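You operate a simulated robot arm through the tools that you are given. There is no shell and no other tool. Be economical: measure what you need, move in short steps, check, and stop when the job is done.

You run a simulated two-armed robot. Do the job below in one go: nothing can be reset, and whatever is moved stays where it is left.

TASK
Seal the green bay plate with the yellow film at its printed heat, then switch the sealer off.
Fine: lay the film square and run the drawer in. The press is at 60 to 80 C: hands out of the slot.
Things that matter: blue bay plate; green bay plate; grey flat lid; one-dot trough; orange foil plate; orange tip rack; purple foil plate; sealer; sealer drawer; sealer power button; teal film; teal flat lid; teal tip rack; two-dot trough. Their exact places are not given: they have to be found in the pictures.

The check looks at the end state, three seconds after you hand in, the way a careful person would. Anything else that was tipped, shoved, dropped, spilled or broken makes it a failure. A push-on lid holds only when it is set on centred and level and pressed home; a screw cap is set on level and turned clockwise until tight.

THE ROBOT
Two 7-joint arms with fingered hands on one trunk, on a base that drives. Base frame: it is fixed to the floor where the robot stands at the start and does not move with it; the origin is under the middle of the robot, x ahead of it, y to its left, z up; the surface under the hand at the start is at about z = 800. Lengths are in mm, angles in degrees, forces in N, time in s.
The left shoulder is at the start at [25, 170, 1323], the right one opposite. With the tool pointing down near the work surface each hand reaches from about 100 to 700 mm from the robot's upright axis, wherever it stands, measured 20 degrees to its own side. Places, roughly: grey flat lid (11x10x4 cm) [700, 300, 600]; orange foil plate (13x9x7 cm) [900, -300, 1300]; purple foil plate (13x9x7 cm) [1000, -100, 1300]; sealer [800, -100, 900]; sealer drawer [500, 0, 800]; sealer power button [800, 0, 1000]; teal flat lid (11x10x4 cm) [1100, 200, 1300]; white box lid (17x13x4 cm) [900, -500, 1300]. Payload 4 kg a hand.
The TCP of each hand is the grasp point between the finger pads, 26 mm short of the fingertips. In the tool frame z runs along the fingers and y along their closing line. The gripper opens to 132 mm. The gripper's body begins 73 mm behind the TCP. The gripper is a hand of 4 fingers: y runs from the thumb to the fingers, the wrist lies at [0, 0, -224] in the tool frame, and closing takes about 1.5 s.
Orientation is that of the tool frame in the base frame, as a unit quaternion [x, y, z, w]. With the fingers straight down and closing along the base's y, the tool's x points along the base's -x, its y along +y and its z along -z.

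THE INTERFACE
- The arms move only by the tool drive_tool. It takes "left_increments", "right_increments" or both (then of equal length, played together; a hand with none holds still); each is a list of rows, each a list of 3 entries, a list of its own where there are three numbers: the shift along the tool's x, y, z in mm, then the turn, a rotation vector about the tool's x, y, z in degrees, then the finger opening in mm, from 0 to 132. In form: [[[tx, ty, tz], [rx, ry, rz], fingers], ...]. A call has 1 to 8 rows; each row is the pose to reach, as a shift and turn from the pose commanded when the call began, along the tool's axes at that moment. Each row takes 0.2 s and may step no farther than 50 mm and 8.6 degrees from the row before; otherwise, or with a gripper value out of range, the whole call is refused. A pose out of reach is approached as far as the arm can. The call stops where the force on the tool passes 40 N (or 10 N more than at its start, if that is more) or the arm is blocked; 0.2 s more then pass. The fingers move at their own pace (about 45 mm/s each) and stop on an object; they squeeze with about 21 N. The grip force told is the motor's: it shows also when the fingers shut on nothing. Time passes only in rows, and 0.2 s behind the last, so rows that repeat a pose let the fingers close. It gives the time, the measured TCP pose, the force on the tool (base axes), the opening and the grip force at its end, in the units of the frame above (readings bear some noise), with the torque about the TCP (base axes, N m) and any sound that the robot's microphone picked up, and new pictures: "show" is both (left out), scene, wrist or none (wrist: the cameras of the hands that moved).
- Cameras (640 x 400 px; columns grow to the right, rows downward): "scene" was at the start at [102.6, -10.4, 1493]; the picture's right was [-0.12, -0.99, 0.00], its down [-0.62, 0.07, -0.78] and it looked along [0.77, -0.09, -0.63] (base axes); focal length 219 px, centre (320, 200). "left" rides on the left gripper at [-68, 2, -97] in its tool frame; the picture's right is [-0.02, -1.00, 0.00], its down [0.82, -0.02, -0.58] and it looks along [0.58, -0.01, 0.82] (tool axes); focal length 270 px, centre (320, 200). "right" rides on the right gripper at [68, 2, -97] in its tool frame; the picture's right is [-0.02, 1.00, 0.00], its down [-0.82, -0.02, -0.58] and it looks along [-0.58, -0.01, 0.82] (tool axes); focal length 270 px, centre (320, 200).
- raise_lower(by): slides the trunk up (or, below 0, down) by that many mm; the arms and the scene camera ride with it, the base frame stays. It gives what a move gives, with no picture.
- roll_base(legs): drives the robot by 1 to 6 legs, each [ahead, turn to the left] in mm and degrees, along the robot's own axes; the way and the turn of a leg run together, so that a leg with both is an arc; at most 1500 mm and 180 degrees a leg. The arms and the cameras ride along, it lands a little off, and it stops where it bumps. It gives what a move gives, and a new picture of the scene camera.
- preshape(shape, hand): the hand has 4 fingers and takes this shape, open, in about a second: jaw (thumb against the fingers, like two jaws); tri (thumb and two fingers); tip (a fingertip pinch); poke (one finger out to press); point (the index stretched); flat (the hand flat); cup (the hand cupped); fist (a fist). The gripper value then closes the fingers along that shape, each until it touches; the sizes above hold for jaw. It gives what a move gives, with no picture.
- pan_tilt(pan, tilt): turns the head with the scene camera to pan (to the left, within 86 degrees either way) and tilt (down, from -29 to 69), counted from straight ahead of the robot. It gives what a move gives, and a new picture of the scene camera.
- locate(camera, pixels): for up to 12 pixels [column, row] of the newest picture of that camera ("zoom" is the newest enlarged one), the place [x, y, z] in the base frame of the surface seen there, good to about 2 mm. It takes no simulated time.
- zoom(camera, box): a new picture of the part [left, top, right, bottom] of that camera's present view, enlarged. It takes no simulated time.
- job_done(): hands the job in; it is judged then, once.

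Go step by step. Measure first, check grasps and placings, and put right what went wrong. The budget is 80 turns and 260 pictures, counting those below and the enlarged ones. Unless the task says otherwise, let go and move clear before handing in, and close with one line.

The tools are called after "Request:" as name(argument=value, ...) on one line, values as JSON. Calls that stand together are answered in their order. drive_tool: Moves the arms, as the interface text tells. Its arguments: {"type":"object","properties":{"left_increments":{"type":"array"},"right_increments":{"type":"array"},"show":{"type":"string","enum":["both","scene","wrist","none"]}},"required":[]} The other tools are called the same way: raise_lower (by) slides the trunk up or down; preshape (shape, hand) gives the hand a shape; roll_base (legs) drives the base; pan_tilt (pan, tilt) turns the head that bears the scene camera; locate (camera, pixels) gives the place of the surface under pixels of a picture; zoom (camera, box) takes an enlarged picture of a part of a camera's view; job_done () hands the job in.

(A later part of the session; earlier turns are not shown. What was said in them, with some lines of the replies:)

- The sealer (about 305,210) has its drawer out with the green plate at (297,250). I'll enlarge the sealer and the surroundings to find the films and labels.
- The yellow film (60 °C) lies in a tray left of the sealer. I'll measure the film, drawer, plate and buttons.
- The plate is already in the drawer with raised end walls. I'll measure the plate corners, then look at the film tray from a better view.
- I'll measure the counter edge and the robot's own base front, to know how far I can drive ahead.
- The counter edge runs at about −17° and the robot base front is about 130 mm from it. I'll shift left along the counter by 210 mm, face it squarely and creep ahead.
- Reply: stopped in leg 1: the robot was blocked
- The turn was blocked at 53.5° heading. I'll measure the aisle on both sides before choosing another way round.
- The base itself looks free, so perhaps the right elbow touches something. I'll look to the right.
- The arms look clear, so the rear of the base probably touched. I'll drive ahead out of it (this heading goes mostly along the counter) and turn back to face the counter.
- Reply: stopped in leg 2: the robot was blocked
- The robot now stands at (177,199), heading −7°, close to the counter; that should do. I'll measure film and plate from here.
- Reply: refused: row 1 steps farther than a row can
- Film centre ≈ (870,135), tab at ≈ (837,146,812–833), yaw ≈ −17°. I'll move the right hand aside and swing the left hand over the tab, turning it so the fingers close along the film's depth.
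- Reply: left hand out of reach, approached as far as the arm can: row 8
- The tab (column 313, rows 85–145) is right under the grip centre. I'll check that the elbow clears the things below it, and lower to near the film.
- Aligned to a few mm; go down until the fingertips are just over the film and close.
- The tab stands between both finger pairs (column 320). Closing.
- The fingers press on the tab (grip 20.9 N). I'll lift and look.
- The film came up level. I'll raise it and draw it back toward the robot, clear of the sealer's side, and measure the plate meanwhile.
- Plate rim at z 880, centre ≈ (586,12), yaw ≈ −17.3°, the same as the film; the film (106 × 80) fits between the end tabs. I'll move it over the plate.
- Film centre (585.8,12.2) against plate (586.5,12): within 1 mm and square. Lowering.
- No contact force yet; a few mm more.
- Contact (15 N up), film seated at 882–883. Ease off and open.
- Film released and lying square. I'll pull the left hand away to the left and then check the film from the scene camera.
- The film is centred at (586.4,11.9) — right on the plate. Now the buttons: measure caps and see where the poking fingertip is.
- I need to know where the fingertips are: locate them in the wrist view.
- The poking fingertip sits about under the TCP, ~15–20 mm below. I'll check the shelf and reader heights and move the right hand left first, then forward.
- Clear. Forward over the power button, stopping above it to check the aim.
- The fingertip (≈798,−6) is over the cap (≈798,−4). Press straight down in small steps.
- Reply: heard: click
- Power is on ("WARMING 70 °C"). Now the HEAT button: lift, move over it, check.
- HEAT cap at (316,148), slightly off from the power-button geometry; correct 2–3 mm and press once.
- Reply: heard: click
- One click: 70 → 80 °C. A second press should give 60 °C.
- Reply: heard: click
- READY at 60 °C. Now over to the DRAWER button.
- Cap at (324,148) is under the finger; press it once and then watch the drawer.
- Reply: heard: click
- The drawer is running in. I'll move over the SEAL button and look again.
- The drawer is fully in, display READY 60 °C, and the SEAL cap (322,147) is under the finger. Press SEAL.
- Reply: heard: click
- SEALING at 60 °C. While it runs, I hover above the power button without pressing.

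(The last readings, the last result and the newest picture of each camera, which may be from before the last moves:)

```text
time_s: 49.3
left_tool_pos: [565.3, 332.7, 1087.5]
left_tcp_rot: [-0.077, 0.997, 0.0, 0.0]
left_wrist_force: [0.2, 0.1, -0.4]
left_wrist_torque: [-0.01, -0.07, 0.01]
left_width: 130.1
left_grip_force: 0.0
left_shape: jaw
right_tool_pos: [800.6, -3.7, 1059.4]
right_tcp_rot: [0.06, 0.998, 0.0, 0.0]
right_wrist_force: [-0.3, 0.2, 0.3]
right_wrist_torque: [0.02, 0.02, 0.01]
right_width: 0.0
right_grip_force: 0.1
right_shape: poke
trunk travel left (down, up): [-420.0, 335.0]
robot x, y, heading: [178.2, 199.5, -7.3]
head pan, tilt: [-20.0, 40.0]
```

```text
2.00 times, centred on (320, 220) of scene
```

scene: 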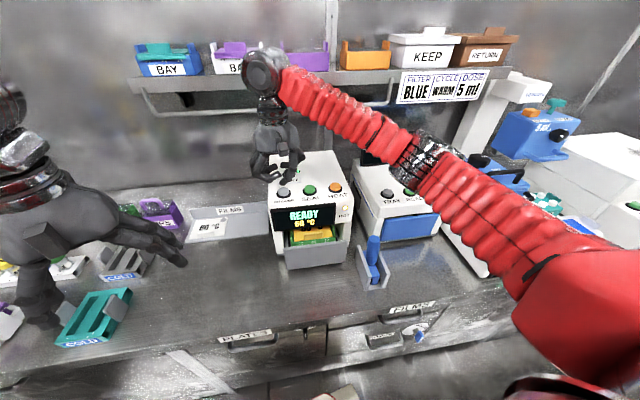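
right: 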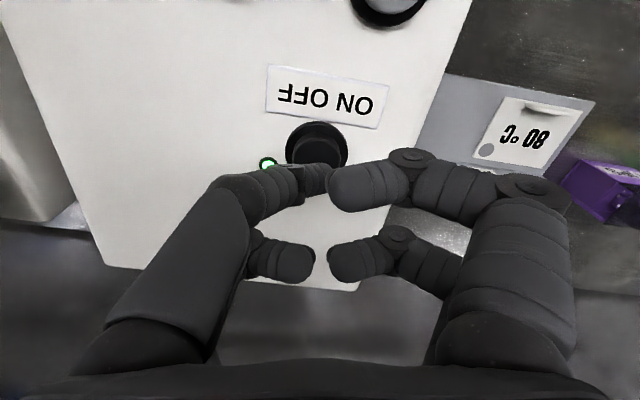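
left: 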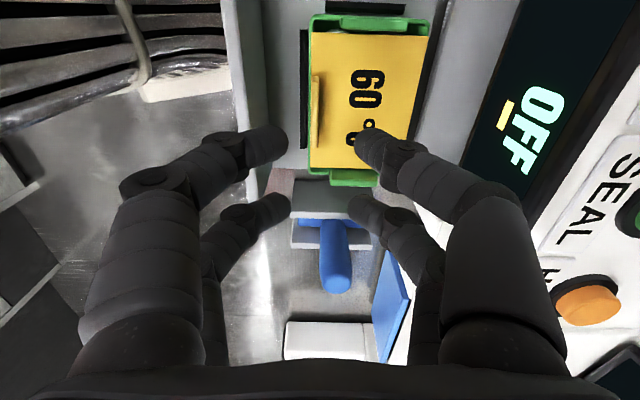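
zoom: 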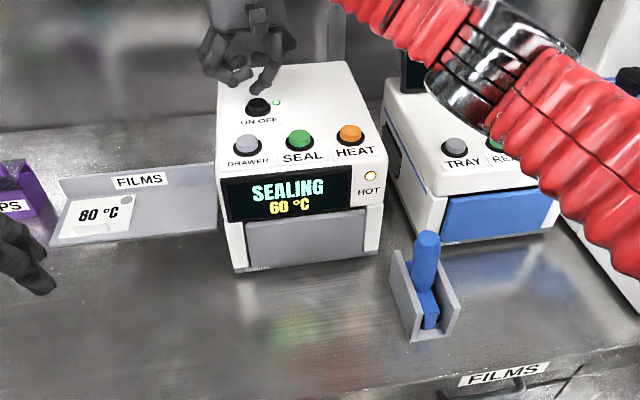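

Still SEALING; wait.

Request:
drive_tool(right_increments=[[[0, 0, 0], [0, 0, 0], 0], [[0, 0, 0], [0, 0, 0], 0], [[0, 0, 0], [0, 0, 0], 0], [[0, 0, 0], [0, 0, 0], 0], [[0, 0, 0], [0, 0, 0], 0], [[0, 0, 0], [0, 0, 0], 0], [[0, 0, 0], [0, 0, 0], 0], [[0, 0, 0], [0, 0, 0], 0]], show="none")

Request:
drive_tool(right_increments=[[[0, 0, 0], [0, 0, 0], 0], [[0, 0, 0], [0, 0, 0], 0], [[0, 0, 0], [0, 0, 0], 0], [[0, 0, 0], [0, 0, 0], 0], [[0, 0, 0], [0, 0, 0], 0], [[0, 0, 0], [0, 0, 0], 0], [[0, 0, 0], [0, 0, 0], 0], [[0, 0, 0], [0, 0, 0], 0]], show="none")

Request:
zoom(camera="scene", box=[240, 120, 400, 320])

```text
time_s: 51.1
left_tool_pos: [565.0, 332.4, 1088.5]
left_tcp_rot: [-0.076, 0.997, 0.001, 0.001]
left_wrist_force: [-0.6, -0.2, 0.2]
left_wrist_torque: [-0.01, 0.01, -0.01]
left_width: 130.1
left_grip_force: 0.1
left_shape: jaw
right_tool_pos: [801.9, -2.9, 1058.2]
right_tcp_rot: [0.06, 0.998, -0.001, 0.0]
right_wrist_force: [-0.3, -0.3, -0.2]
right_wrist_torque: [-0.03, 0.03, -0.02]
right_width: 0.2
right_grip_force: 0.1
right_shape: poke
trunk travel left (down, up): [-420.0, 335.0]
robot x, y, heading: [181.4, 199.6, -6.9]
head pan, tilt: [-20.0, 40.0]
```

```text
time_s: 52.9
left_tool_pos: [565.2, 332.8, 1087.1]
left_tcp_rot: [-0.077, 0.997, 0.001, 0.0]
left_wrist_force: [0.0, -1.3, -0.8]
left_wrist_torque: [0.0, -0.01, 0.0]
left_width: 130.2
left_grip_force: 0.1
left_shape: jaw
right_tool_pos: [799.5, -3.4, 1057.5]
right_tcp_rot: [0.06, 0.998, 0.0, 0.0]
right_wrist_force: [0.1, 1.0, -0.4]
right_wrist_torque: [0.01, -0.01, 0.02]
right_width: 0.2
right_grip_force: 0.0
right_shape: poke
trunk travel left (down, up): [-420.0, 335.0]
robot x, y, heading: [177.7, 204.0, -6.8]
head pan, tilt: [-20.0, 40.0]
```

```text
2.00 times, centred on (320, 220) of scene
```

zoom: 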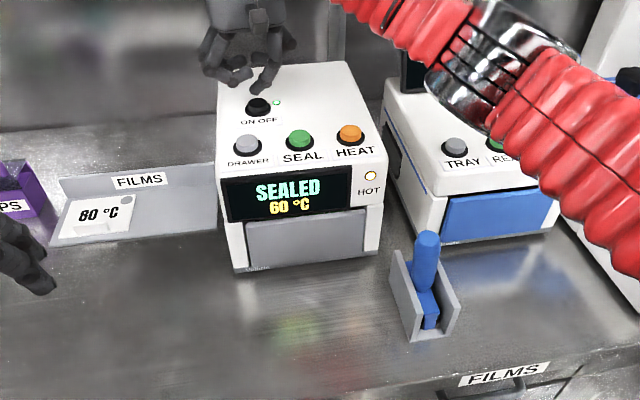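

SEALED at 60 °C. Now switch off, lift away.

Request:
drive_tool(right_increments=[[[0, 0, 10], [0, 0, 0], 0], [[0, 0, 15], [0, 0, 0], 0], [[0, 0, 18], [0, 0, 0], 0], [[0, 0, 20], [0, 0, 0], 0], [[0, 0, 10], [0, 0, 0], 0], [[0, 0, -20], [0, 0, 0], 0], [[40, 0, -45], [0, 0, 0], 0], [[85, 0, -60], [0, 0, 0], 0]], show="scene")

Request:
zoom(camera="scene", box=[240, 120, 400, 320])

```text
time_s: 54.7
left_tool_pos: [564.5, 333.3, 1088.2]
left_tcp_rot: [-0.077, 0.997, -0.001, 0.0]
left_wrist_force: [-0.4, 0.0, 0.5]
left_wrist_torque: [-0.02, 0.0, -0.02]
left_width: 129.9
left_grip_force: 0.0
left_shape: jaw
right_tool_pos: [715.4, 10.8, 1121.7]
right_tcp_rot: [0.06, 0.998, 0.0, 0.0]
right_wrist_force: [-0.8, -0.7, 0.9]
right_wrist_torque: [0.01, -0.01, 0.01]
right_width: 0.0
right_grip_force: 0.1
right_shape: poke
trunk travel left (down, up): [-420.0, 335.0]
robot x, y, heading: [175.2, 201.4, -7.2]
head pan, tilt: [-20.0, 40.0]
heard: click
```

scene: 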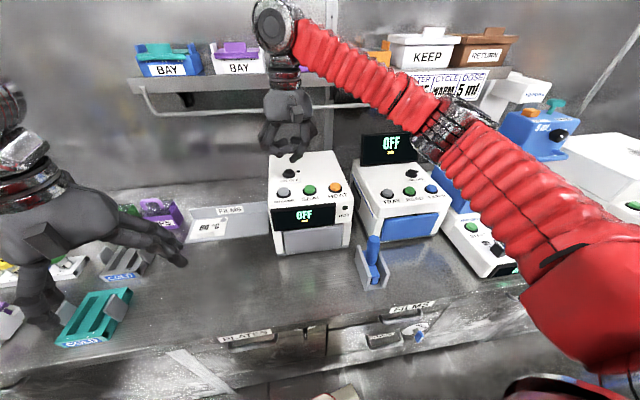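

```text
2.00 times, centred on (320, 220) of scene
```

zoom: 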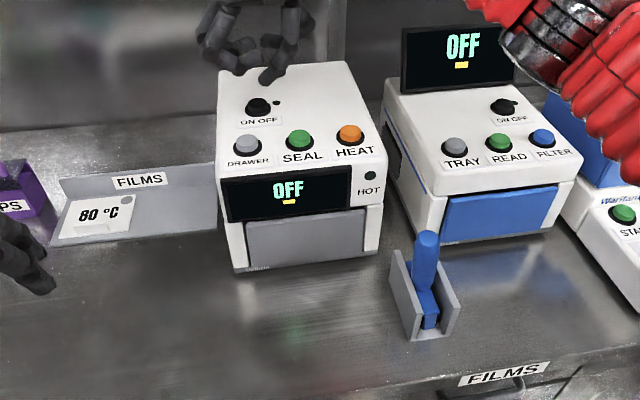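

The display reads OFF with the LED dark, and both hands are clear of the sealer. I'm handing in.

Request:
job_done()

```text
The job is handed in.
```

The green bay plate is sealed with the yellow film at its printed 60 °C, and the sealer is switched off with its drawer left in. The base bumped something twice while turning early on; the later pictures showed nothing moved, but I did not check the floor or the cabinets behind.
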